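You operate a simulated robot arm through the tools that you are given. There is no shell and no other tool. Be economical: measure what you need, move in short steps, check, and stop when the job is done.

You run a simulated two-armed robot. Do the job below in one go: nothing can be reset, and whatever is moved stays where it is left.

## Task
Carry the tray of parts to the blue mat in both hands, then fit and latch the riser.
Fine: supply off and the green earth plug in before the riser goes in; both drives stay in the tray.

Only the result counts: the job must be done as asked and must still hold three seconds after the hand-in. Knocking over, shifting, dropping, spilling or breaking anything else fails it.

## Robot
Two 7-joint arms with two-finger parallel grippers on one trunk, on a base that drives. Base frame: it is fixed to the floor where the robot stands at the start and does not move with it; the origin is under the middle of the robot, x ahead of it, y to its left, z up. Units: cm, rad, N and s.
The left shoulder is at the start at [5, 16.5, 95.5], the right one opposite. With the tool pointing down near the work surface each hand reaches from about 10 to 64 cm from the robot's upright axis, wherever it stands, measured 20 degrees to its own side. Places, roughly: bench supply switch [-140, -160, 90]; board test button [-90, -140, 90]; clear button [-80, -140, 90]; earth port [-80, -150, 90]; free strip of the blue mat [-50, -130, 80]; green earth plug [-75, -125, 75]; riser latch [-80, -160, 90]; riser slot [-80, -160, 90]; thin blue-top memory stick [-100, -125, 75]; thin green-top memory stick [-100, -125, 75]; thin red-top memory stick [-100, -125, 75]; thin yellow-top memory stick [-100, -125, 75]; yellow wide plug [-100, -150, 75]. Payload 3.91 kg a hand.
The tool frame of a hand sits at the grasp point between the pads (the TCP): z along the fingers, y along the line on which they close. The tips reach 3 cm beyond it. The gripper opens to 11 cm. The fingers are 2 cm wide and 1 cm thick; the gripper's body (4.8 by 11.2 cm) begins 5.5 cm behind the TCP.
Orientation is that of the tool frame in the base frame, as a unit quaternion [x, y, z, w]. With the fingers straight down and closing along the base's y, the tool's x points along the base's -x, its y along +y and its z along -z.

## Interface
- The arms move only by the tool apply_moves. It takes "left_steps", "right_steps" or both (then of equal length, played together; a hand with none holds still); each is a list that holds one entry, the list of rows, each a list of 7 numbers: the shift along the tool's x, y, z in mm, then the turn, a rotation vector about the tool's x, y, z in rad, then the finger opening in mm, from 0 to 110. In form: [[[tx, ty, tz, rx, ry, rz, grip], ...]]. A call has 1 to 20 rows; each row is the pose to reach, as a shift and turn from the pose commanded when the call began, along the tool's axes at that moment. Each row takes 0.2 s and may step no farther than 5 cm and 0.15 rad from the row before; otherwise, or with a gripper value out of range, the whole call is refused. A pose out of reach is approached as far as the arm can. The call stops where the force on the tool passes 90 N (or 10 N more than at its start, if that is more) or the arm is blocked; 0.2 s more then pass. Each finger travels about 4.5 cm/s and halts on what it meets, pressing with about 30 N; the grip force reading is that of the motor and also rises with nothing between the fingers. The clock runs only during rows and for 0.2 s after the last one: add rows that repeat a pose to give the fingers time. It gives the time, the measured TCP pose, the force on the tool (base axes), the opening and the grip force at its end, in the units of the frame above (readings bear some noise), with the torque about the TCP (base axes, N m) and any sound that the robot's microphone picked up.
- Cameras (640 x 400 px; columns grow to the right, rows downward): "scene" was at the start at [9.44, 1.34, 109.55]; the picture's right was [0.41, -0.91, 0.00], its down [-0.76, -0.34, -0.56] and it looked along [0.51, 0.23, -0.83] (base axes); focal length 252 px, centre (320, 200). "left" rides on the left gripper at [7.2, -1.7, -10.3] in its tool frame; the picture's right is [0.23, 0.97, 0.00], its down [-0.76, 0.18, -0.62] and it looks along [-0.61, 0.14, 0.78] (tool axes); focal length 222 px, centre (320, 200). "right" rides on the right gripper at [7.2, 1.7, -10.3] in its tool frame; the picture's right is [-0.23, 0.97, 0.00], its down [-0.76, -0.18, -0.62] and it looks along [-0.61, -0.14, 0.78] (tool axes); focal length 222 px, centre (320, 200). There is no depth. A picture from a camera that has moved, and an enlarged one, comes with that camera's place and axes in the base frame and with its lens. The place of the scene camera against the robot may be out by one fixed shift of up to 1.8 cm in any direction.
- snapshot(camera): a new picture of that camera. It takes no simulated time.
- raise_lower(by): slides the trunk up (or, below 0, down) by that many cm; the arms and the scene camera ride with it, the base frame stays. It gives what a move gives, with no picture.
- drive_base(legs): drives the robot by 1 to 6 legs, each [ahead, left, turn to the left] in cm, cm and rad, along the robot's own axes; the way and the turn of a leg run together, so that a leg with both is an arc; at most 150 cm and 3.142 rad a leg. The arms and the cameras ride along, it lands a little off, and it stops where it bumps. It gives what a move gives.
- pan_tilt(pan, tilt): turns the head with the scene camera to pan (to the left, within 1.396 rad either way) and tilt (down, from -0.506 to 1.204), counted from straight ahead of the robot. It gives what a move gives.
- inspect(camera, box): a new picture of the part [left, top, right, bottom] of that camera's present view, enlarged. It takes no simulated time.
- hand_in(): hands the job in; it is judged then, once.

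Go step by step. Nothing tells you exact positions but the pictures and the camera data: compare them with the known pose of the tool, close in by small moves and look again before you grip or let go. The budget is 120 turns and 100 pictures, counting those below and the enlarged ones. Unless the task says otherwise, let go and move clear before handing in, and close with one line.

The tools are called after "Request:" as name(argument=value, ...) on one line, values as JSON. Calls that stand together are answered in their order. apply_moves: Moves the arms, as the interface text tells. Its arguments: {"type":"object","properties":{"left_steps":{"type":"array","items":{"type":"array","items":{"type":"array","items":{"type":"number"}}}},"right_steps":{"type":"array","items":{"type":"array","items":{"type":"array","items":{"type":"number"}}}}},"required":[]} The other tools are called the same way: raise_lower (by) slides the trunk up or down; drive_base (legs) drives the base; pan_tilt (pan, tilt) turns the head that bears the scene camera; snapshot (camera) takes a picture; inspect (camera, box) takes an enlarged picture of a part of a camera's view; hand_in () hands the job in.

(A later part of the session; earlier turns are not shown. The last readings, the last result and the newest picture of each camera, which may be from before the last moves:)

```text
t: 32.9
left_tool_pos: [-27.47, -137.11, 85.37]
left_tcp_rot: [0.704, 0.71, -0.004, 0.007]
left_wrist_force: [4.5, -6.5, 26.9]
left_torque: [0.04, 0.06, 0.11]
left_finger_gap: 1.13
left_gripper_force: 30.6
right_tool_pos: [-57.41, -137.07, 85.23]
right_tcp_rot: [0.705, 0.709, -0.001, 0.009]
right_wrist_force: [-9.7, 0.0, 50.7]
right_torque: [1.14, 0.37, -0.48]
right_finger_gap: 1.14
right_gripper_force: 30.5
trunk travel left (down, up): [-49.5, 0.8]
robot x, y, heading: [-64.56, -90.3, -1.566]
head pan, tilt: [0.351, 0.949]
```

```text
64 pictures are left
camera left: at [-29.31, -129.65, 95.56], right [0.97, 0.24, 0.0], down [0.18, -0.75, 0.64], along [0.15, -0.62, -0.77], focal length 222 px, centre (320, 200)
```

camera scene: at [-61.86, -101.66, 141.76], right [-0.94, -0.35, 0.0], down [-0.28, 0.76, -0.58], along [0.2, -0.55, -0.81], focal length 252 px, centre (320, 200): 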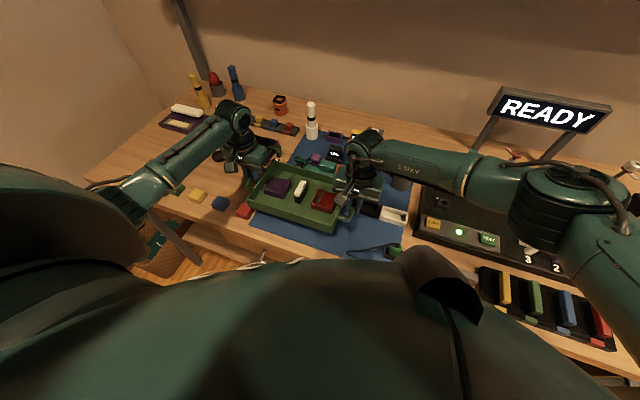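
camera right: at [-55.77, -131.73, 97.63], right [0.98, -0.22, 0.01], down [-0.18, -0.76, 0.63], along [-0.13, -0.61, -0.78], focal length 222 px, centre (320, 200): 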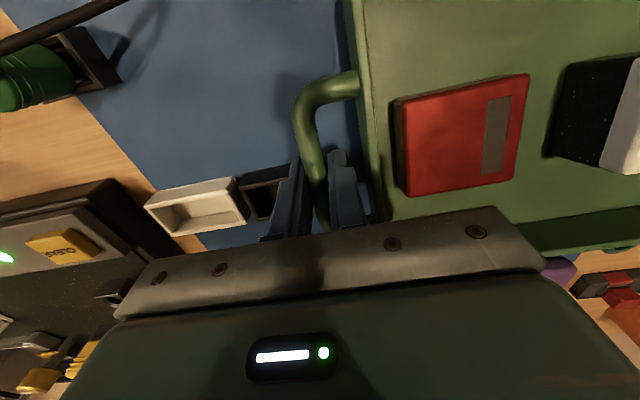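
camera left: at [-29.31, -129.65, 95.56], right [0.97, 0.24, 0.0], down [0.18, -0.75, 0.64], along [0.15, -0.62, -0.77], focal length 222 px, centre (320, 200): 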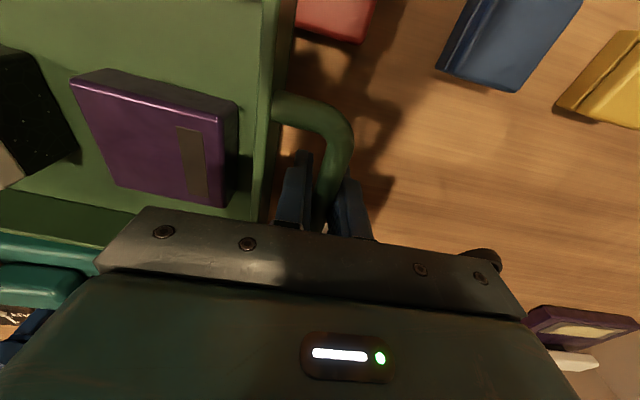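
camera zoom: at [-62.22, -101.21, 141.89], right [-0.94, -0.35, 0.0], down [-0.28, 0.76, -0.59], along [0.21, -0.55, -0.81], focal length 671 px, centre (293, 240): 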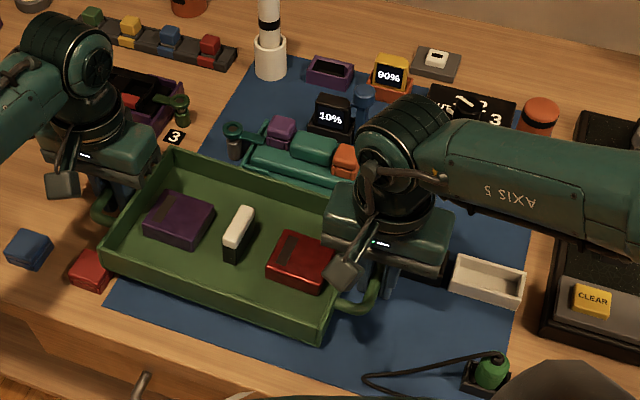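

The corner rays now give a level tray, 16 cm deep, at x −30.5…−54.5 and y −128.6…−144.5, carried by the mat with 77 N total upward. I'll ease the down-pressure, open to 30 mm and rise.

Request:
apply_moves(left_steps=[[[0, 0, -5, 0, 0, 0, 0], [0, 0, -5, 0, 0, 0, 0], [0, 0, -5, 0, 0, 0, 26], [0, 0, -5, 0, 0, 0, 28], [0, 0, -5, 0, 0, 0, 28]]], right_steps=[[[0, 0, -6, 0, 0, 0, 0], [0, 0, -6, 0, 0, 0, 0], [0, 0, -6, 0, 0, 0, 26], [0, 0, -6, 0, 0, 0, 28], [0, 0, -6, 0, 0, 0, 28]]])

Request:
inspect(camera="left", box=[200, 50, 440, 200])

Request:
inspect(camera="right", box=[140, 20, 460, 220])

```text
t: 34.1
left_tool_pos: [-27.36, -137.09, 85.31]
left_tcp_rot: [0.705, 0.709, -0.002, 0.0]
left_wrist_force: [0.8, 0.2, 0.1]
left_torque: [0.0, 0.0, 0.0]
left_finger_gap: 2.81
left_gripper_force: 0.0
right_tool_pos: [-57.14, -136.97, 85.16]
right_tcp_rot: [0.704, 0.71, 0.003, 0.006]
right_wrist_force: [12.3, -2.5, 13.8]
right_torque: [-0.04, -0.15, -0.03]
right_finger_gap: 2.14
right_gripper_force: 0.1
trunk travel left (down, up): [-49.5, 0.8]
robot x, y, heading: [-64.44, -90.56, -1.564]
head pan, tilt: [0.351, 0.949]
```

```text
2.67 times, centred on (320, 125) of left
camera zoom: at [-29.09, -129.74, 95.49], right [0.97, 0.23, 0.0], down [0.18, -0.76, 0.63], along [0.14, -0.61, -0.78], focal length 592 px, centre (320, 400)
```

zoom: 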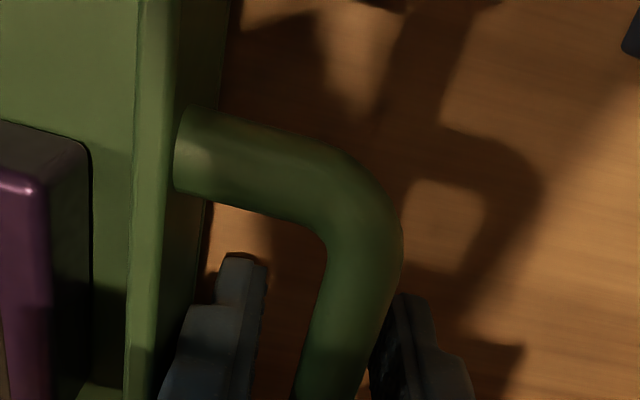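

```text
2.00 times, centred on (300, 120) of right
camera zoom: at [-55.64, -129.64, 95.67], right [0.98, -0.22, 0.01], down [-0.18, -0.76, 0.62], along [-0.13, -0.61, -0.78], focal length 444 px, centre (360, 360)
```

zoom: 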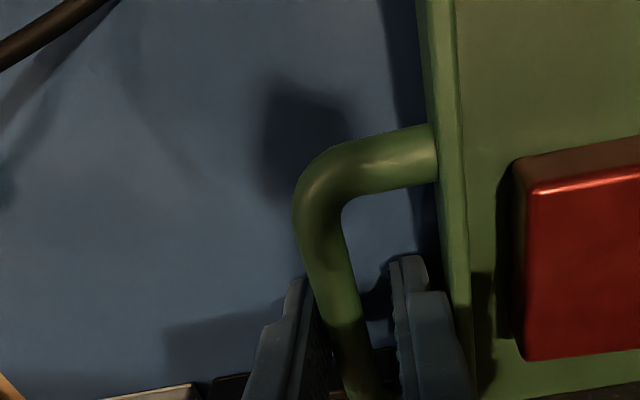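

The left hand is free. The right finger opened only to 21 mm with a mild side force, so I'll raise the right hand gently 1.5 cm and check.

Request:
apply_moves(left_steps=[[[0, 0, -10, 0, 0, 0, 28], [0, 0, -20, 0, 0, 0, 28], [0, 0, -40, 0, 0, 0, 28], [0, 0, -40, 0, 0, 0, 28]]], right_steps=[[[0, -1, -4, 0, 0, 0, 24], [0, -1, -8, 0, 0, 0, 24], [0, -1, -15, 0, 0, 0, 24], [0, -1, -15, 0, 0, 0, 24]]])

Request:
snapshot(camera="right")

Request:
inspect(camera="scene", box=[230, 110, 430, 260])

```text
t: 35.1
left_tool_pos: [-27.44, -137.18, 89.06]
left_tcp_rot: [0.704, 0.71, -0.001, 0.0]
left_wrist_force: [0.1, -0.6, 0.2]
left_torque: [0.0, 0.01, 0.01]
left_finger_gap: 2.81
left_gripper_force: 0.1
right_tool_pos: [-57.36, -137.06, 86.6]
right_tcp_rot: [0.705, 0.71, 0.003, 0.004]
right_wrist_force: [-0.6, 0.0, 0.0]
right_torque: [0.0, 0.0, -0.02]
right_finger_gap: 2.37
right_gripper_force: 0.1
trunk travel left (down, up): [-49.5, 0.8]
robot x, y, heading: [-64.41, -90.23, -1.568]
head pan, tilt: [0.351, 0.949]
```

```text
61 pictures are left
camera right: at [-55.93, -129.82, 97.07], right [0.98, -0.22, 0.01], down [-0.18, -0.76, 0.62], along [-0.13, -0.61, -0.78], focal length 222 px, centre (320, 200)
```

right: 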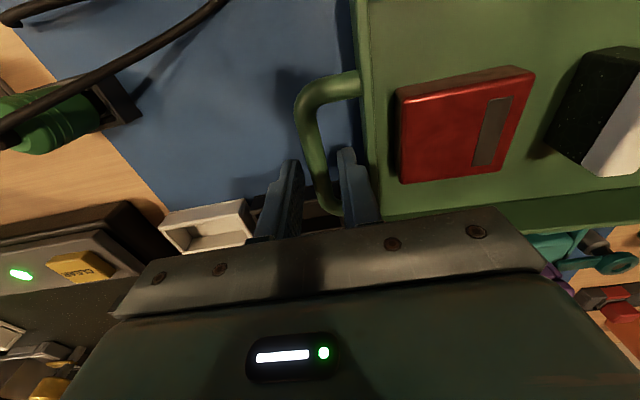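

```text
2.67 times, centred on (330, 185) of scene
camera zoom: at [-61.92, -101.8, 141.75], right [-0.94, -0.35, 0.0], down [-0.28, 0.76, -0.58], along [0.2, -0.55, -0.81], focal length 671 px, centre (293, 240)
```

zoom: 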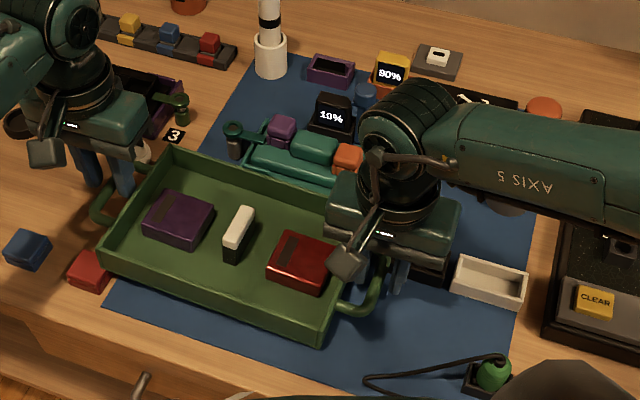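

The tray stands on the mat and both hands are free. I'll raise them clear and look at the board.

Request:
apply_moves(left_steps=[[[0, 0, -40, 0, 0, 0, 28], [50, 0, -70, 0, 0, 0, 28], [100, 0, -90, 0, 0, 0, 28], [150, 0, -90, 0, 0, 0, 28]]], right_steps=[[[0, 0, -40, 0, 0, 0, 28], [0, 0, -80, 0, 0, 0, 28], [50, 0, -110, 0, 0, 0, 28], [100, 0, -110, 0, 0, 0, 28]]])

Request:
pan_tilt(pan=-0.25, tilt=0.85)

Request:
snapshot(camera="scene")

```text
refused: row 2 steps farther than a row can; nothing moved
```

```text
t: 36.1
left_tool_pos: [-27.54, -137.16, 89.05]
left_tcp_rot: [0.705, 0.71, -0.002, 0.001]
left_wrist_force: [0.0, 0.0, 0.2]
left_torque: [0.01, 0.03, 0.0]
left_finger_gap: 2.84
left_gripper_force: 0.1
right_tool_pos: [-57.38, -137.13, 86.78]
right_tcp_rot: [0.704, 0.71, 0.003, 0.003]
right_wrist_force: [-0.7, 1.3, 0.0]
right_torque: [0.04, -0.03, 0.0]
right_finger_gap: 2.4
right_gripper_force: 0.0
trunk travel left (down, up): [-49.5, 0.8]
robot x, y, heading: [-64.82, -90.22, -1.566]
head pan, tilt: [-0.25, 0.85]
```

```text
59 pictures are left
camera scene: at [-66.34, -102.57, 142.51], right [-0.97, 0.24, 0.0], down [0.18, 0.73, -0.66], along [-0.16, -0.64, -0.75], focal length 252 px, centre (320, 200)
```

scene: 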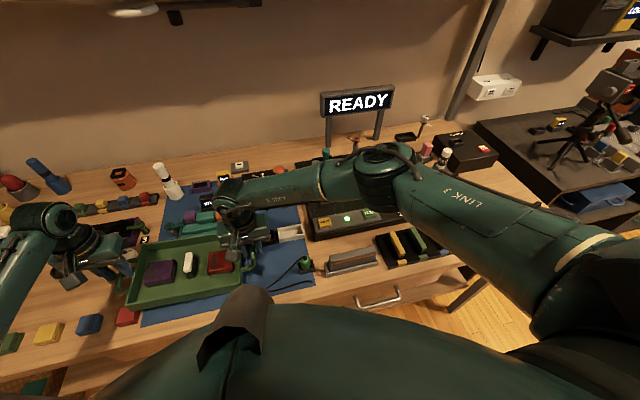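

That step was too long. I'll redo the retreat in smaller rows, drawing the right arm back out of the view.

Request:
apply_moves(left_steps=[[[0, 0, -40, 0, 0, 0, 28], [0, 0, -80, 0, 0, 0, 28], [40, 0, -90, 0, 0, 0, 28], [80, 0, -90, 0, 0, 0, 28], [120, 0, -90, 0, 0, 0, 28], [120, 0, -90, 0, 0, 0, 28]]], right_steps=[[[0, 0, -40, 0, 0, 0, 28], [0, 0, -80, 0, 0, 0, 28], [40, -20, -90, 0, 0, 0, 28], [85, -40, -90, 0, 0, 0, 28], [125, -60, -90, 0, 0, 0, 28], [165, -80, -90, 0, 0, 0, 28]]])

Request:
snapshot(camera="scene")

```text
t: 37.5
left_tool_pos: [-27.56, -125.04, 98.12]
left_tcp_rot: [0.705, 0.709, -0.003, 0.002]
left_wrist_force: [0.1, 0.1, 0.7]
left_torque: [0.02, 0.02, 0.0]
left_finger_gap: 2.81
left_gripper_force: 0.0
right_tool_pos: [-65.51, -120.85, 95.22]
right_tcp_rot: [0.705, 0.709, 0.003, 0.005]
right_wrist_force: [0.6, 0.4, 0.4]
right_torque: [0.0, -0.01, -0.02]
right_finger_gap: 2.81
right_gripper_force: 0.1
trunk travel left (down, up): [-49.5, 0.8]
robot x, y, heading: [-64.74, -90.23, -1.567]
head pan, tilt: [-0.25, 0.85]
```

```text
58 pictures are left
camera scene: at [-66.4, -102.58, 142.51], right [-0.97, 0.24, 0.0], down [0.18, 0.73, -0.66], along [-0.16, -0.64, -0.75], focal length 252 px, centre (320, 200)
```

scene: 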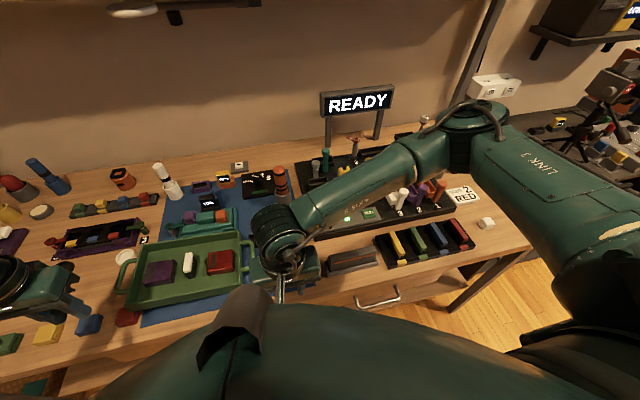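

The right arm still hides the board; I'll use the right wrist camera, which looks toward it.

Request:
snapshot(camera="right")

Request:
inspect(camera="scene", box=[260, 60, 500, 210])

```text
57 pictures are left
camera right: at [-63.92, -113.6, 105.74], right [0.98, -0.22, 0.01], down [-0.18, -0.76, 0.62], along [-0.13, -0.61, -0.78], focal length 222 px, centre (320, 200)
```

right: 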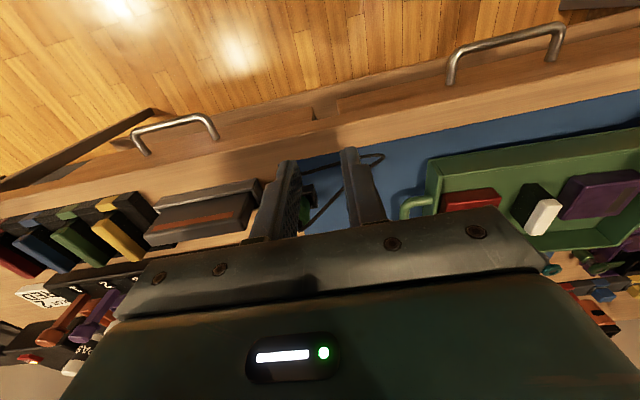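

```text
2.67 times, centred on (380, 135) of scene
camera zoom: at [-66.4, -102.58, 142.51], right [-0.97, 0.24, 0.0], down [0.18, 0.73, -0.66], along [-0.16, -0.64, -0.75], focal length 671 px, centre (160, 373)
```

zoom: 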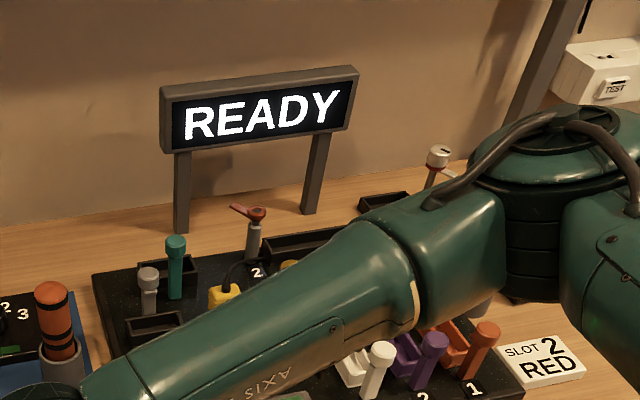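

I'll tuck the right hand in and shift the base 20 cm to the right, then look at the board unobstructed.

Request:
apply_moves(left_steps=[[[30, -10, 0, 0, 0, 0, 28], [60, -20, 0, 0, 0, 0, 28], [90, -20, 0, 0, 0, 0, 28]]], right_steps=[[[40, -25, -20, 0, 0, 0, 28], [80, -60, -40, 0, 0, 0, 28], [100, -100, -40, 0, 0, 0, 28]]])

Request:
drive_base(legs=[[0, -20, 0]])

Request:
pan_tilt(pan=0, tilt=0.75)

Request:
snapshot(camera="scene")

```text
refused: row 1 steps farther than a row can; nothing moved
```

```text
t: 39.9
left_tool_pos: [-47.21, -125.3, 98.07]
left_tcp_rot: [0.706, 0.708, -0.002, 0.0]
left_wrist_force: [-0.1, 0.3, 0.4]
left_torque: [0.0, 0.01, 0.02]
left_finger_gap: 2.79
left_gripper_force: 0.0
right_tool_pos: [-84.99, -121.01, 95.29]
right_tcp_rot: [0.706, 0.708, 0.002, 0.004]
right_wrist_force: [0.0, 0.0, 0.2]
right_torque: [0.01, 0.06, 0.02]
right_finger_gap: 2.81
right_gripper_force: 0.1
trunk travel left (down, up): [-49.5, 0.8]
robot x, y, heading: [-83.93, -90.58, -1.564]
head pan, tilt: [-0.25, 0.85]
```

```text
t: 40.6
left_tool_pos: [-47.22, -125.18, 98.04]
left_tcp_rot: [0.706, 0.708, -0.002, 0.0]
left_wrist_force: [0.1, -0.7, 0.5]
left_torque: [0.03, 0.02, -0.03]
left_finger_gap: 2.78
left_gripper_force: 0.0
right_tool_pos: [-84.87, -121.02, 95.26]
right_tcp_rot: [0.705, 0.709, 0.003, 0.004]
right_wrist_force: [-0.7, -0.4, -0.3]
right_torque: [0.07, -0.01, -0.01]
right_finger_gap: 2.79
right_gripper_force: 0.0
trunk travel left (down, up): [-49.5, 0.8]
robot x, y, heading: [-84.1, -90.08, -1.564]
head pan, tilt: [0.0, 0.75]
```

```text
55 pictures are left
camera scene: at [-83.99, -103.35, 143.31], right [-1.0, 0.0, 0.0], down [0.0, 0.68, -0.73], along [0.0, -0.73, -0.68], focal length 252 px, centre (320, 200)
```

scene: 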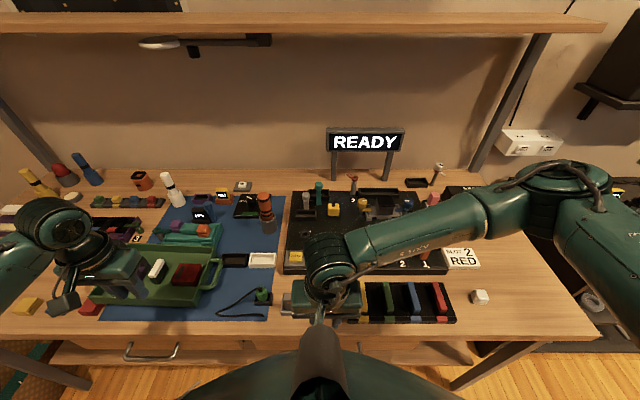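

I'll tuck the right hand back with legal steps.

Request:
apply_moves(right_steps=[[[25, -25, -20, 0, 0, 0, 28], [50, -50, -20, 0, 0, 0, 28], [75, -80, -20, 0, 0, 0, 28], [100, -110, -20, 0, 0, 0, 28], [120, -140, -20, 0, 0, 0, 28], [130, -180, -20, 0, 0, 0, 28]]])

Request:
inspect(camera="scene", box=[265, 150, 495, 330])

```text
t: 42.0
left_tool_pos: [-47.2, -125.15, 98.1]
left_tcp_rot: [0.706, 0.708, -0.002, 0.001]
left_wrist_force: [-0.2, -0.3, 0.2]
left_torque: [-0.04, 0.02, 0.0]
left_finger_gap: 2.8
left_gripper_force: 0.0
right_tool_pos: [-102.08, -112.14, 93.59]
right_tcp_rot: [0.705, 0.709, 0.002, 0.005]
right_wrist_force: [0.1, -0.6, 0.0]
right_torque: [-0.04, -0.03, 0.01]
right_finger_gap: 2.82
right_gripper_force: 0.1
right hand out of reach, approached as far as the arm can: row 4, 5, 6
trunk travel left (down, up): [-49.5, 0.8]
robot x, y, heading: [-84.21, -90.88, -1.566]
head pan, tilt: [0.0, 0.75]
```

```text
2.22 times, centred on (380, 240) of scene
camera zoom: at [-84.12, -103.27, 143.32], right [-1.0, 0.0, 0.0], down [0.0, 0.68, -0.73], along [0.0, -0.73, -0.68], focal length 559 px, centre (187, 111)
```

zoom: 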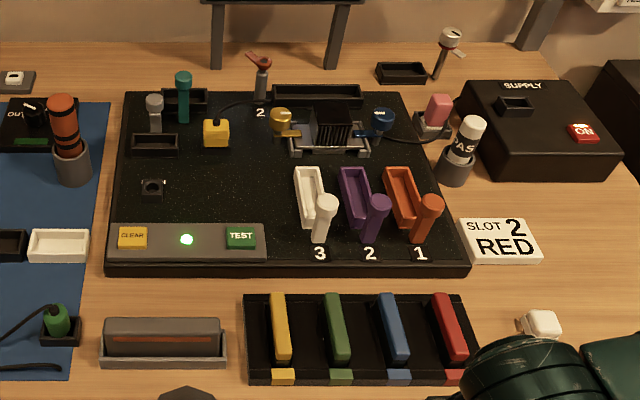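

Good view. The riser slot is likely the black slot at about [−79, −160] with the grey post; I'll zoom in on that area and the riser.

Request:
inspect(camera="scene", box=[300, 165, 400, 245])

Request:
inspect(camera="scene", box=[130, 170, 330, 330])

```text
5.00 times, centred on (350, 205) of scene
camera zoom: at [-84.12, -103.27, 143.32], right [-1.0, 0.0, 0.0], down [0.0, 0.68, -0.73], along [0.0, -0.73, -0.68], focal length 1257 px, centre (170, 175)
```

zoom: 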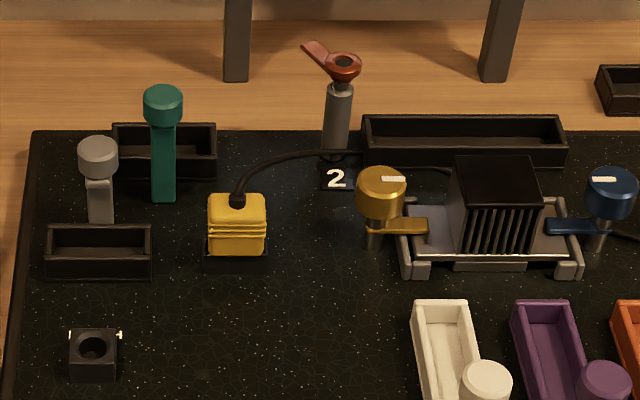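

```text
2.50 times, centred on (230, 250) of scene
camera zoom: at [-84.12, -103.27, 143.32], right [-1.0, 0.0, 0.0], down [0.0, 0.68, -0.73], along [0.0, -0.73, -0.68], focal length 629 px, centre (545, 75)
```

zoom: 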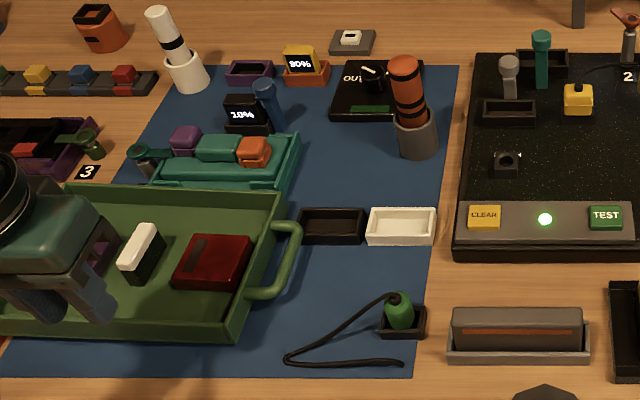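

Slot A at about [−79.5, −159] with the grey lever fits the rough list, as do the earth port, the TEST and CLEAR buttons, and the supply switch at about [−140, −157]. The supply comes first: I'll tuck the left hand and drive right and a bit closer.

Request:
apply_moves(left_steps=[[[40, 0, -10, 0, 0, 0, 28], [80, 0, -20, 0, 0, 0, 28], [110, 0, -20, 0, 0, 0, 28]]])

Request:
drive_base(legs=[[0, -40, 0], [8, 0, 0]])

Request:
pan_tilt(pan=-0.2, tilt=0.75)

Request:
snapshot(camera="scene")

Request:
snapshot(camera="right")

```text
t: 42.8
left_tool_pos: [-47.1, -114.01, 99.74]
left_tcp_rot: [0.706, 0.709, -0.003, 0.001]
left_wrist_force: [0.3, -0.1, 0.2]
left_torque: [-0.02, -0.01, 0.0]
left_finger_gap: 2.81
left_gripper_force: 0.0
right_tool_pos: [-101.86, -112.04, 93.47]
right_tcp_rot: [0.705, 0.709, 0.002, 0.003]
right_wrist_force: [0.6, 0.1, 0.4]
right_torque: [-0.03, 0.01, -0.01]
right_finger_gap: 2.77
right_gripper_force: 0.1
trunk travel left (down, up): [-49.5, 0.8]
robot x, y, heading: [-84.28, -90.46, -1.569]
head pan, tilt: [0.0, 0.75]
```

```text
t: 47.6
left_tool_pos: [-88.31, -122.19, 99.55]
left_tcp_rot: [0.709, 0.705, -0.001, 0.001]
left_wrist_force: [0.0, -1.1, 0.4]
left_torque: [0.06, 0.0, -0.03]
left_finger_gap: 2.8
left_gripper_force: 0.1
right_tool_pos: [-142.78, -119.69, 93.48]
right_tcp_rot: [0.708, 0.706, 0.003, 0.003]
right_wrist_force: [0.2, 0.1, -0.1]
right_torque: [0.0, 0.02, 0.04]
right_finger_gap: 2.83
right_gripper_force: 0.0
trunk travel left (down, up): [-49.5, 0.8]
robot x, y, heading: [-124.59, -98.47, -1.58]
head pan, tilt: [0.0, 0.75]
```

```text
t: 48.3
left_tool_pos: [-88.33, -122.21, 99.59]
left_tcp_rot: [0.709, 0.706, -0.001, 0.0]
left_wrist_force: [-0.4, -0.2, 1.3]
left_torque: [0.02, -0.04, -0.01]
left_finger_gap: 2.83
left_gripper_force: 0.1
right_tool_pos: [-143.03, -119.66, 93.55]
right_tcp_rot: [0.708, 0.706, 0.003, 0.003]
right_wrist_force: [0.3, -0.5, -0.2]
right_torque: [0.03, 0.0, 0.01]
right_finger_gap: 2.81
right_gripper_force: 0.0
trunk travel left (down, up): [-49.5, 0.8]
robot x, y, heading: [-124.89, -98.2, -1.58]
head pan, tilt: [-0.201, 0.75]
```

```text
51 pictures are left
camera scene: at [-126.53, -110.89, 143.31], right [-0.98, 0.2, 0.0], down [0.14, 0.67, -0.73], along [-0.15, -0.72, -0.68], focal length 252 px, centre (320, 200)
```

scene: 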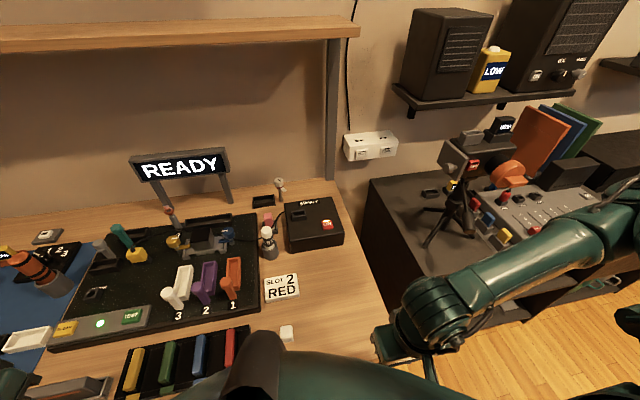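

```text
50 pictures are left
camera right: at [-141.34, -112.41, 104.0], right [0.97, -0.23, 0.01], down [-0.19, -0.76, 0.62], along [-0.14, -0.61, -0.78], focal length 222 px, centre (320, 200)
```

right: 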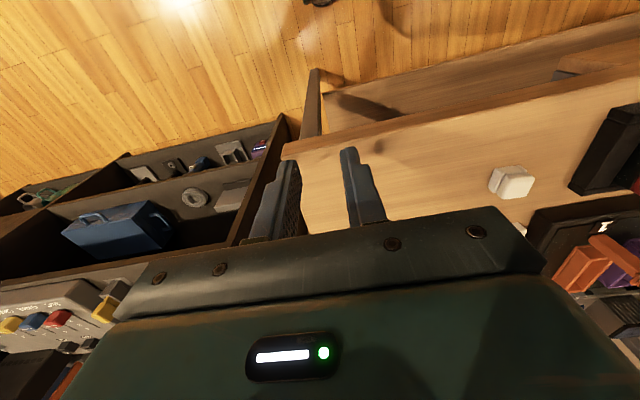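

The supply box with its red rocker is in view. I'll zoom in on it.

Request:
inspect(camera="scene", box=[270, 180, 360, 260])

```text
5.00 times, centred on (315, 220) of scene
camera zoom: at [-126.53, -110.89, 143.31], right [-0.98, 0.2, 0.0], down [0.14, 0.67, -0.73], along [-0.15, -0.72, -0.68], focal length 1257 px, centre (345, 100)
```

zoom: 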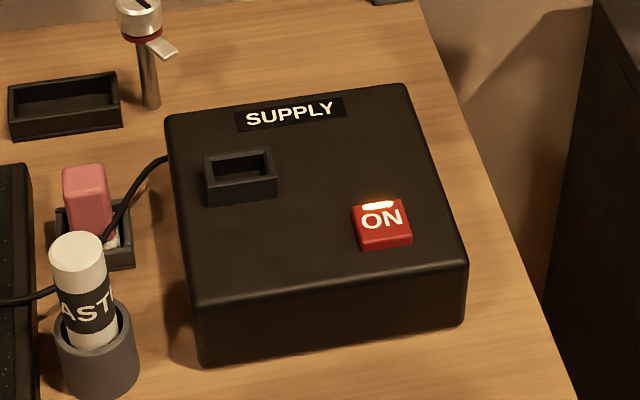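

It's a push button at about [−139, −158.6, 86]. I'll bring the closed right fingers above it.

Request:
apply_moves(right_steps=[[[-20, 5, -30, 0, 0, 0, 0], [-60, 10, -35, 0, 0, 0, 0], [-105, 15, -35, 0, 0, 0, 0], [-150, 20, -35, 0, 0, 0, 0], [-195, 25, -35, 0, 0, 0, 0], [-240, 30, -35, 0, 0, 0, 0], [-285, 35, -35, 0, 0, 0, 0], [-325, 39, -35, 0, 0, 0, 0], [-360, 39, -35, 0, 0, 0, 0], [-389, 39, -35, 0, 0, 0, 0], [-389, 39, -35, 0, 0, 0, 0]]])

Request:
snapshot(camera="right")

Request:
inspect(camera="scene", box=[250, 150, 410, 290])

```text
t: 50.7
left_tool_pos: [-88.28, -122.2, 99.61]
left_tcp_rot: [0.709, 0.705, -0.002, 0.0]
left_wrist_force: [0.5, 0.3, -0.2]
left_torque: [-0.01, -0.03, 0.0]
left_finger_gap: 2.8
left_gripper_force: 0.0
right_tool_pos: [-139.32, -158.78, 96.91]
right_tcp_rot: [0.708, 0.706, 0.003, 0.004]
right_wrist_force: [0.8, 0.5, 0.4]
right_torque: [0.02, -0.03, 0.0]
right_finger_gap: 0.0
right_gripper_force: 30.0
trunk travel left (down, up): [-49.5, 0.8]
robot x, y, heading: [-124.78, -98.42, -1.576]
head pan, tilt: [-0.201, 0.75]
```

```text
48 pictures are left
camera right: at [-137.83, -151.51, 107.36], right [0.97, -0.23, 0.01], down [-0.18, -0.76, 0.62], along [-0.14, -0.61, -0.78], focal length 222 px, centre (320, 200)
```

right: 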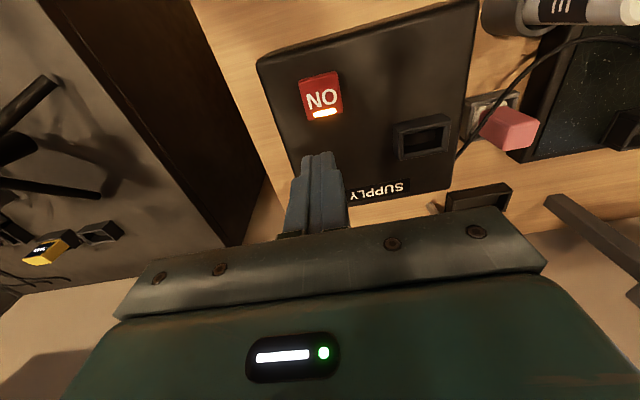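

```text
2.86 times, centred on (330, 220) of scene
camera zoom: at [-126.57, -110.87, 143.31], right [-0.98, 0.21, 0.0], down [0.14, 0.67, -0.73], along [-0.15, -0.72, -0.68], focal length 718 px, centre (291, 143)
```

zoom: 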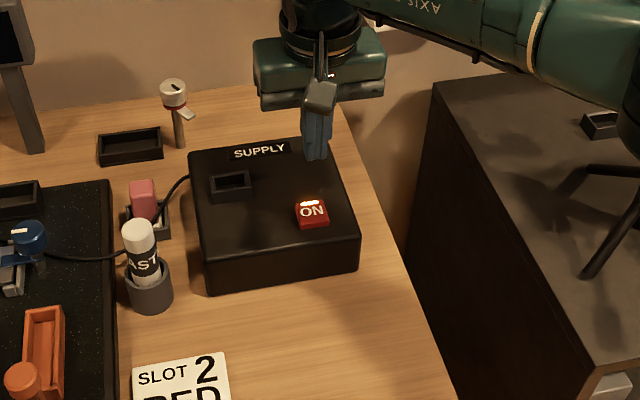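

The wrist camera puts the button at about [−138.9, −156.3]. I'll move over it, descend a little and recheck.

Request:
apply_moves(right_steps=[[[24, 4, 0, 0, 0, 0, 0], [24, 4, 30, 0, 0, 0, 0], [24, 4, 30, 0, 0, 0, 0]]])

Request:
snapshot(camera="right")

Request:
inspect(camera="scene", box=[250, 150, 410, 290])

```text
t: 51.5
left_tool_pos: [-88.24, -122.14, 99.59]
left_tcp_rot: [0.709, 0.706, -0.003, 0.002]
left_wrist_force: [0.3, 0.7, 0.4]
left_torque: [-0.04, -0.03, 0.02]
left_finger_gap: 2.8
left_gripper_force: 0.1
right_tool_pos: [-138.85, -156.36, 93.98]
right_tcp_rot: [0.709, 0.705, 0.002, 0.003]
right_wrist_force: [-0.2, 0.2, -1.1]
right_torque: [-0.01, 0.01, -0.04]
right_finger_gap: 0.0
right_gripper_force: 30.2
trunk travel left (down, up): [-49.5, 0.8]
robot x, y, heading: [-125.13, -98.09, -1.576]
head pan, tilt: [-0.201, 0.75]
```

```text
46 pictures are left
camera right: at [-137.34, -149.08, 104.52], right [0.97, -0.23, 0.01], down [-0.19, -0.76, 0.62], along [-0.14, -0.61, -0.78], focal length 222 px, centre (320, 200)
```

right: 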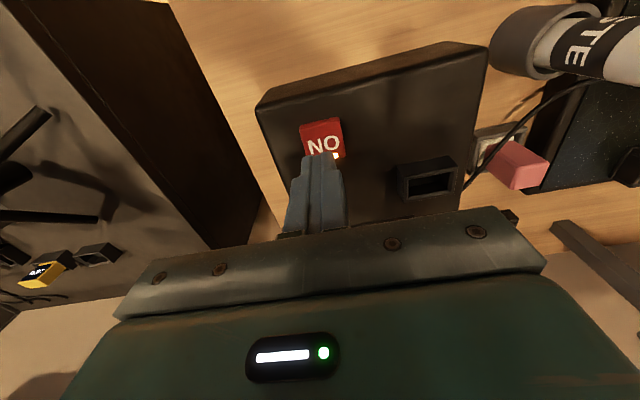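

```text
2.86 times, centred on (330, 220) of scene
camera zoom: at [-126.55, -110.85, 143.32], right [-0.98, 0.21, 0.0], down [0.14, 0.67, -0.73], along [-0.15, -0.72, -0.68], focal length 718 px, centre (291, 143)
```

zoom: 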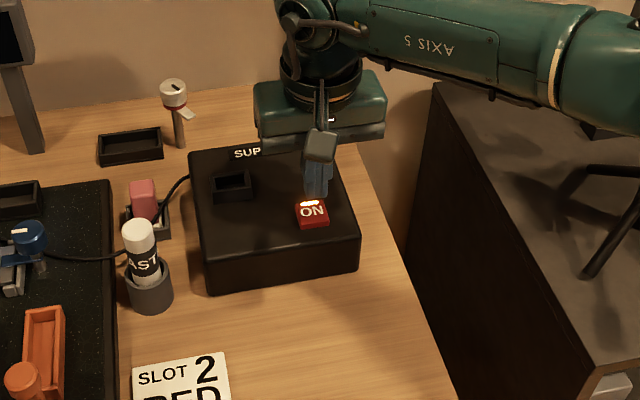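

Triangulating the two views puts the button top at z about 88, so the bench top is near 82. I'll press down slowly.

Request:
apply_moves(right_steps=[[[3, 0, 20, 0, 0, 0, 0], [3, 0, 27, 0, 0, 0, 0], [3, 0, 31, 0, 0, 0, 0], [3, 0, 35, 0, 0, 0, 0], [3, 0, 39, 0, 0, 0, 0], [3, 0, 10, 0, 0, 0, 0], [3, 0, 0, 0, 0, 0, 0]]])

Request:
snapshot(camera="scene")

```text
t: 53.1
left_tool_pos: [-88.25, -122.2, 99.73]
left_tcp_rot: [0.709, 0.705, -0.002, 0.001]
left_wrist_force: [-0.2, 0.4, -0.2]
left_torque: [-0.01, 0.0, 0.02]
left_finger_gap: 2.84
left_gripper_force: 0.0
right_tool_pos: [-138.85, -155.71, 93.94]
right_tcp_rot: [0.708, 0.707, 0.003, 0.003]
right_wrist_force: [0.2, -0.6, 0.2]
right_torque: [-0.02, -0.03, 0.01]
right_finger_gap: 0.0
right_gripper_force: 29.5
trunk travel left (down, up): [-49.5, 0.8]
robot x, y, heading: [-124.62, -98.26, -1.576]
head pan, tilt: [-0.201, 0.75]
heard: click
```

```text
44 pictures are left
camera scene: at [-126.54, -110.9, 143.29], right [-0.98, 0.2, 0.0], down [0.14, 0.67, -0.73], along [-0.15, -0.72, -0.68], focal length 252 px, centre (320, 200)
```

scene: 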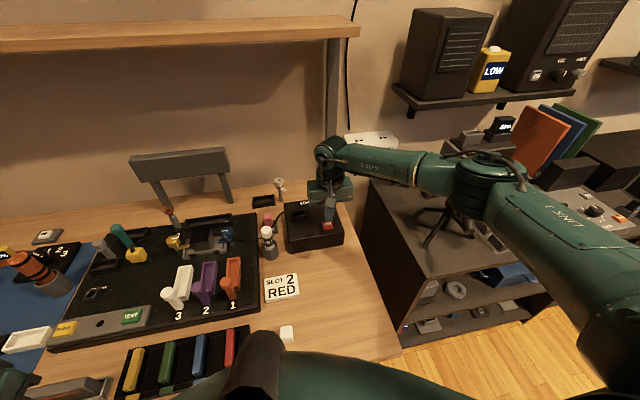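

The display went dark, so the supply is off. I'll retract the right hand and drive left to x ≈ −63, where the right hand reaches the plug, port, riser and slot.

Request:
apply_moves(right_steps=[[[10, 0, -40, 0, 0, 0, 0], [50, 0, -60, 0, 0, 0, 20], [95, 0, -60, 0, 0, 0, 40], [140, 0, -60, 0, 0, 0, 50], [185, 0, -60, 0, 0, 0, 50], [230, 0, -60, 0, 0, 0, 50], [275, 0, -60, 0, 0, 0, 50], [320, 0, -60, 0, 0, 0, 50], [350, 0, -60, 0, 0, 0, 50]]])

Request:
drive_base(legs=[[0, 61.5, 0.006], [2, 0, 0]])

Request:
pan_tilt(pan=-0.1, tilt=0.9)

Request:
snapshot(camera="scene")

Request:
snapshot(camera="right")

```text
t: 55.1
left_tool_pos: [-88.29, -122.16, 99.57]
left_tcp_rot: [0.709, 0.705, -0.002, 0.001]
left_wrist_force: [0.7, -0.5, -0.3]
left_torque: [-0.04, -0.02, 0.0]
left_finger_gap: 2.8
left_gripper_force: 0.1
right_tool_pos: [-138.09, -121.82, 99.6]
right_tcp_rot: [0.708, 0.706, 0.003, 0.003]
right_wrist_force: [-0.5, 0.0, 0.0]
right_torque: [0.0, 0.03, -0.01]
right_finger_gap: 5.01
right_gripper_force: 0.1
right hand out of reach, approached as far as the arm can: row 9
trunk travel left (down, up): [-49.5, 0.8]
robot x, y, heading: [-124.92, -97.77, -1.571]
head pan, tilt: [-0.201, 0.75]
```

```text
t: 61.5
left_tool_pos: [-27.31, -123.57, 99.58]
left_tcp_rot: [0.706, 0.708, -0.002, 0.0]
left_wrist_force: [-0.6, 0.6, 0.1]
left_torque: [-0.03, 0.03, 0.04]
left_finger_gap: 2.85
left_gripper_force: 0.1
right_tool_pos: [-77.29, -123.56, 99.73]
right_tcp_rot: [0.706, 0.708, 0.003, 0.004]
right_wrist_force: [0.5, 0.1, -0.4]
right_torque: [-0.03, 0.01, 0.03]
right_finger_gap: 5.02
right_gripper_force: 0.1
trunk travel left (down, up): [-49.5, 0.8]
robot x, y, heading: [-64.33, -100.05, -1.567]
head pan, tilt: [-0.201, 0.75]
stopped in leg 2: the robot was blocked; the commanded pose is now the measured one
```

```text
t: 62.2
left_tool_pos: [-27.43, -123.8, 99.64]
left_tcp_rot: [0.707, 0.707, -0.002, 0.001]
left_wrist_force: [-0.8, -0.8, -0.1]
left_torque: [0.0, -0.01, -0.02]
left_finger_gap: 2.81
left_gripper_force: 0.1
right_tool_pos: [-77.27, -123.67, 99.65]
right_tcp_rot: [0.706, 0.708, 0.002, 0.003]
right_wrist_force: [0.9, 0.5, 0.2]
right_torque: [0.01, 0.01, 0.01]
right_finger_gap: 5.01
right_gripper_force: 0.1
trunk travel left (down, up): [-49.5, 0.8]
robot x, y, heading: [-64.22, -100.26, -1.572]
head pan, tilt: [-0.099, 0.901]
```

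```text
43 pictures are left
camera scene: at [-64.83, -112.03, 142.12], right [-1.0, 0.1, 0.0], down [0.08, 0.78, -0.62], along [-0.06, -0.62, -0.78], focal length 252 px, centre (320, 200)
```

scene: 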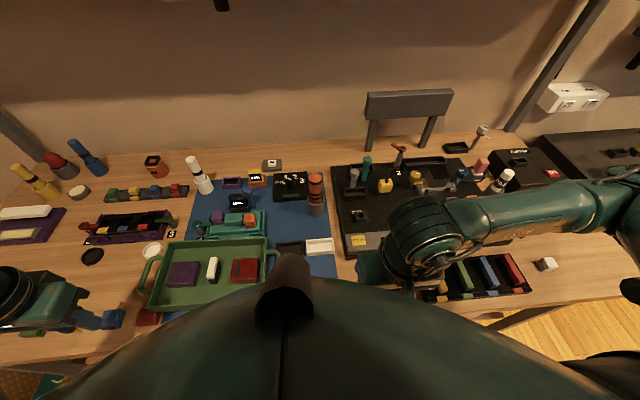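

```text
42 pictures are left
camera right: at [-75.73, -116.42, 110.05], right [0.97, -0.22, 0.01], down [-0.18, -0.76, 0.62], along [-0.13, -0.61, -0.78], focal length 222 px, centre (320, 200)
```

right: 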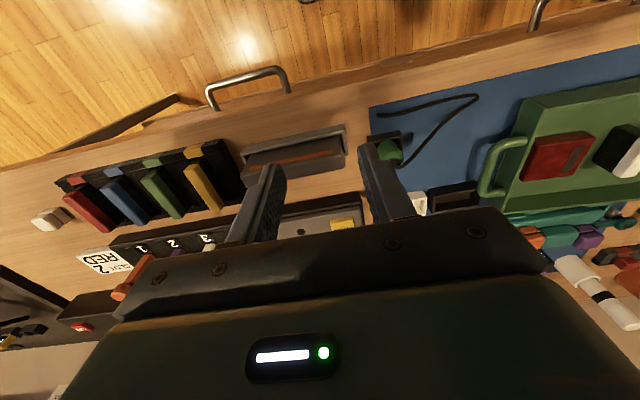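

I was blocked lightly at y −100 against the bench, which is close enough. Next I'll bring the right hand near the green plug at about [−70, −131] for a close look.

Request:
apply_moves(right_steps=[[[0, 40, 0, 0, 0, 0, 50], [-20, 72, 20, 0, 0, 0, 50], [-40, 72, 50, 0, 0, 0, 50], [-40, 72, 50, 0, 0, 0, 50]]])

Request:
inspect(camera="right", box=[160, 20, 480, 220])

```text
t: 63.2
left_tool_pos: [-27.28, -123.64, 99.68]
left_tcp_rot: [0.706, 0.708, -0.003, 0.001]
left_wrist_force: [-0.6, 0.1, 0.1]
left_torque: [-0.01, -0.03, 0.05]
left_finger_gap: 2.81
left_gripper_force: 0.2
right_tool_pos: [-69.94, -127.54, 94.49]
right_tcp_rot: [0.706, 0.708, 0.002, 0.004]
right_wrist_force: [-0.3, 1.1, 1.2]
right_torque: [-0.02, -0.03, -0.03]
right_finger_gap: 5.02
right_gripper_force: 0.2
trunk travel left (down, up): [-49.5, 0.8]
robot x, y, heading: [-64.42, -99.71, -1.567]
head pan, tilt: [-0.099, 0.901]
```

```text
2.00 times, centred on (320, 120) of right
camera zoom: at [-68.44, -120.34, 104.96], right [0.97, -0.22, 0.01], down [-0.18, -0.76, 0.62], along [-0.13, -0.61, -0.78], focal length 444 px, centre (320, 360)
```

zoom: 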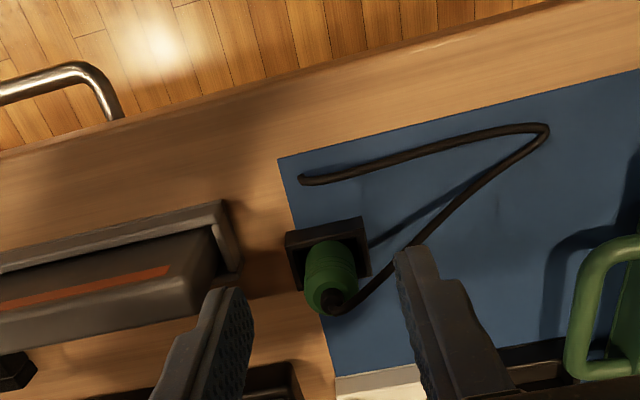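

The green plug stands in a black holder with its cable leaving toward +x. I'll turn the right hand 90° so it closes along y and clears the cable, centred over [−70, −131.3].

Request:
apply_moves(right_steps=[[[-10, 0, -30, 0, 0, 0.14, 50], [-20, 0, -30, 0, 0, 0.28, 50], [-38, 0, -30, 0, 0, 0.43, 50], [-38, 0, -30, 0, 0, 0.57, 50], [-38, 0, -30, 0, 0, 0.72, 50], [-38, 0, -30, 0, 0, 0.86, 50], [-38, 0, -30, 0, 0, 1.0, 50], [-38, 0, -30, 0, 0, 1.14, 50], [-38, 0, -30, 0, 0, 1.29, 50], [-38, 0, -30, 0, 0, 1.43, 50], [-38, 0, -30, 0, 0, 1.565, 50], [-38, 0, -30, 0, 0, 1.565, 50]]])

Request:
snapshot(camera="right")

```text
t: 65.8
left_tool_pos: [-27.33, -123.73, 99.64]
left_tcp_rot: [0.706, 0.708, -0.002, 0.002]
left_wrist_force: [-0.1, 0.9, -0.8]
left_torque: [0.0, 0.0, -0.01]
left_finger_gap: 2.84
left_gripper_force: 0.1
right_tool_pos: [-69.92, -131.47, 97.76]
right_tcp_rot: [1.0, 0.004, 0.004, 0.001]
right_wrist_force: [0.1, -0.8, 0.0]
right_torque: [-0.02, 0.0, 0.01]
right_finger_gap: 5.01
right_gripper_force: 0.0
trunk travel left (down, up): [-49.5, 0.8]
robot x, y, heading: [-63.98, -99.76, -1.569]
head pan, tilt: [-0.099, 0.901]
```

```text
40 pictures are left
camera right: at [-62.82, -133.05, 108.22], right [-0.22, -0.98, 0.0], down [-0.77, 0.17, 0.62], along [-0.6, 0.14, -0.79], focal length 222 px, centre (320, 200)
```

right: 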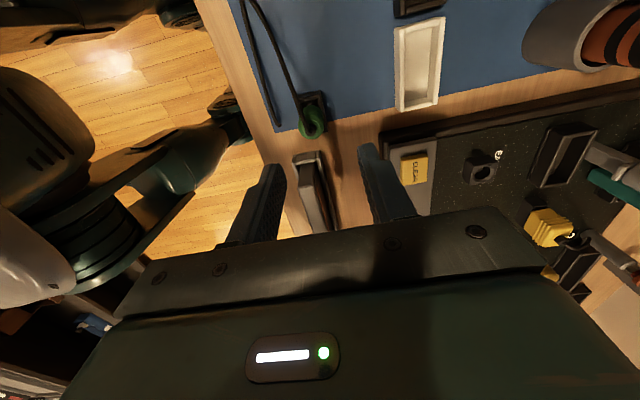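

The turn worked. The plug top triangulates to about [−69.8, −130.5, 88.5]; I'll align and lower with the fingers either side, then look.

Request:
apply_moves(right_steps=[[[1, -10, 30, 0, 0, 0, 50], [1, -10, 60, 0, 0, 0, 50], [1, -10, 80, 0, 0, 0, 50], [1, -10, 92, 0, 0, 0, 50], [1, -10, 92, 0, 0, 0, 50]]])

Request:
inspect(camera="right", box=[200, 50, 440, 200])

Request:
inspect(camera="scene", box=[230, 180, 400, 290])

```text
t: 67.0
left_tool_pos: [-27.39, -123.67, 99.54]
left_tcp_rot: [0.707, 0.707, -0.002, 0.001]
left_wrist_force: [0.5, -0.7, -0.5]
left_torque: [-0.02, 0.01, -0.01]
left_finger_gap: 2.83
left_gripper_force: 0.1
right_tool_pos: [-69.8, -130.51, 88.39]
right_tcp_rot: [1.0, 0.004, 0.005, 0.001]
right_wrist_force: [-0.3, 0.0, 0.4]
right_torque: [-0.03, -0.02, 0.01]
right_finger_gap: 5.02
right_gripper_force: 0.1
trunk travel left (down, up): [-49.5, 0.8]
robot x, y, heading: [-64.18, -99.81, -1.568]
head pan, tilt: [-0.099, 0.901]
```

```text
2.67 times, centred on (320, 125) of right
camera zoom: at [-62.71, -132.19, 98.96], right [-0.22, -0.98, 0.0], down [-0.77, 0.17, 0.62], along [-0.6, 0.13, -0.79], focal length 592 px, centre (320, 400)
```

zoom: 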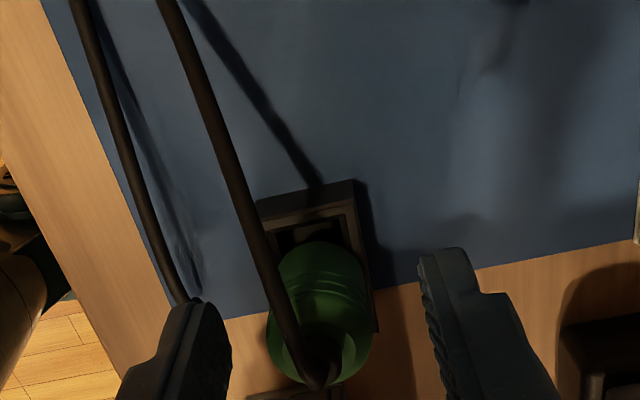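

```text
3.64 times, centred on (315, 235) of scene
camera zoom: at [-64.83, -112.02, 142.12], right [-1.0, 0.1, 0.0], down [0.08, 0.78, -0.62], along [-0.06, -0.62, -0.78], focal length 914 px, centre (338, 73)
```

zoom: 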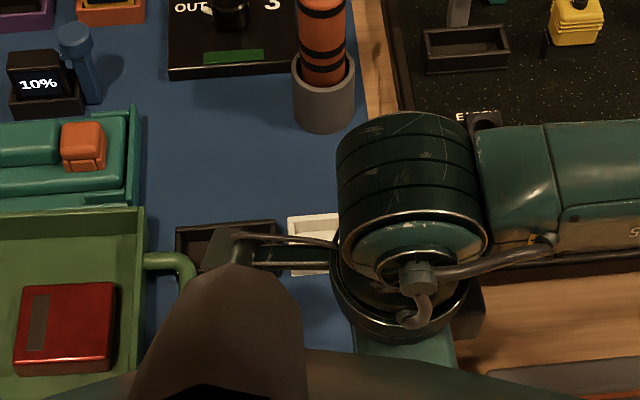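

The plug is centred between the fingers. I'll lower 4 mm and close.

Request:
apply_moves(right_steps=[[[0, 0, 4, 0, 0, 0, 40], [0, 0, 4, 0, 0, 0, 10], [0, 0, 4, 0, 0, 0, 10], [0, 0, 4, 0, 0, 0, 10], [0, 0, 4, 0, 0, 0, 10]]])

Request:
inspect(camera="right", box=[200, 50, 440, 200])

```text
t: 68.2
left_tool_pos: [-27.23, -123.62, 99.68]
left_tcp_rot: [0.706, 0.708, -0.003, 0.002]
left_wrist_force: [-0.3, -0.5, 0.3]
left_torque: [-0.02, -0.01, 0.02]
left_finger_gap: 2.82
left_gripper_force: 0.1
right_tool_pos: [-69.87, -130.44, 87.84]
right_tcp_rot: [1.0, 0.004, 0.004, 0.001]
right_wrist_force: [0.1, 0.3, -0.6]
right_torque: [0.03, 0.0, 0.01]
right_finger_gap: 2.29
right_gripper_force: 30.0
trunk travel left (down, up): [-49.5, 0.8]
robot x, y, heading: [-63.94, -99.62, -1.564]
head pan, tilt: [-0.099, 0.901]
```

```text
2.67 times, centred on (320, 125) of right
camera zoom: at [-62.7, -132.11, 98.61], right [-0.22, -0.98, 0.0], down [-0.77, 0.17, 0.62], along [-0.6, 0.14, -0.79], focal length 592 px, centre (320, 400)
```

zoom: 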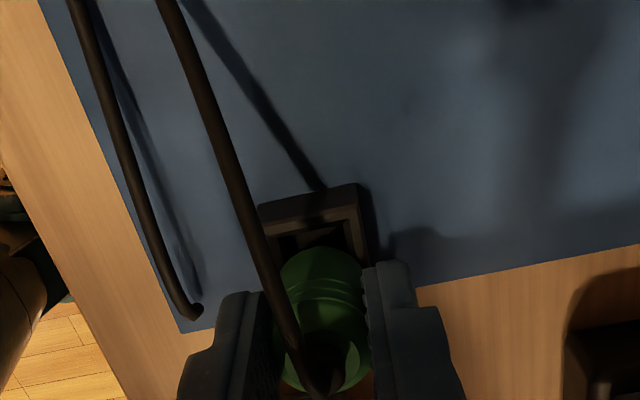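

The plug is gripped at 2.3 cm. I'll lift it and carry it above the port at about [−79.6, −148.4].

Request:
apply_moves(right_steps=[[[0, 0, -30, 0, 0, 0, 10], [0, 0, -65, 0, 0, 0, 10], [0, 0, -92, 0, 0, 0, 10], [-20, 40, -92, 0, 0, 0, 10], [-40, 80, -92, 0, 0, 0, 10], [-65, 120, -92, 0, 0, 0, 10], [-85, 155, -92, 0, 0, 0, 10], [-98, 180, -92, 0, 0, 0, 10], [-98, 180, -92, 0, 0, 0, 10]]])

Request:
snapshot(camera="right")

Request:
snapshot(camera="scene")

```text
t: 70.2
left_tool_pos: [-27.31, -123.62, 99.63]
left_tcp_rot: [0.706, 0.708, -0.004, 0.001]
left_wrist_force: [0.4, 0.5, -0.2]
left_torque: [0.0, 0.01, 0.01]
left_finger_gap: 2.82
left_gripper_force: 0.0
right_tool_pos: [-79.73, -148.74, 97.38]
right_tcp_rot: [1.0, 0.004, 0.005, 0.001]
right_wrist_force: [-0.5, 0.0, 0.1]
right_torque: [0.01, -0.02, -0.03]
right_finger_gap: 2.31
right_gripper_force: 29.3
trunk travel left (down, up): [-49.5, 0.8]
robot x, y, heading: [-64.18, -99.91, -1.571]
head pan, tilt: [-0.099, 0.901]
```

```text
36 pictures are left
camera right: at [-72.59, -150.31, 107.87], right [-0.22, -0.98, 0.0], down [-0.77, 0.17, 0.62], along [-0.6, 0.13, -0.79], focal length 222 px, centre (320, 200)
```

right: 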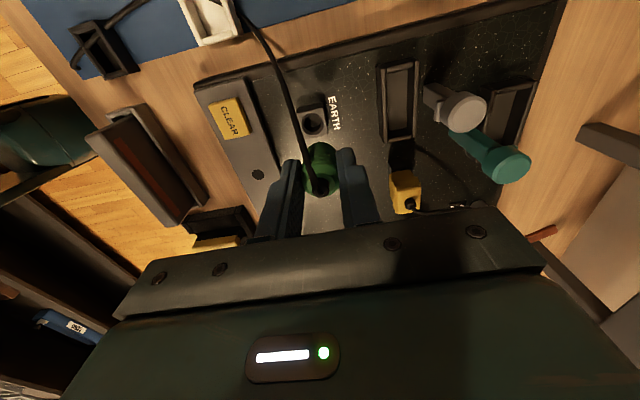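

```text
35 pictures are left
camera scene: at [-64.82, -112.02, 142.12], right [-1.0, 0.1, 0.0], down [0.08, 0.78, -0.62], along [-0.06, -0.62, -0.78], focal length 252 px, centre (320, 200)
```

scene: 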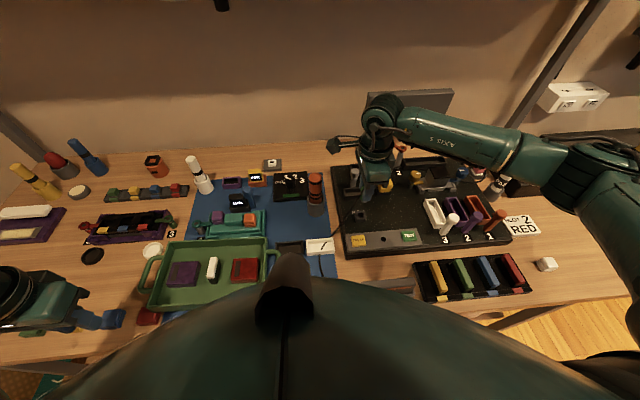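

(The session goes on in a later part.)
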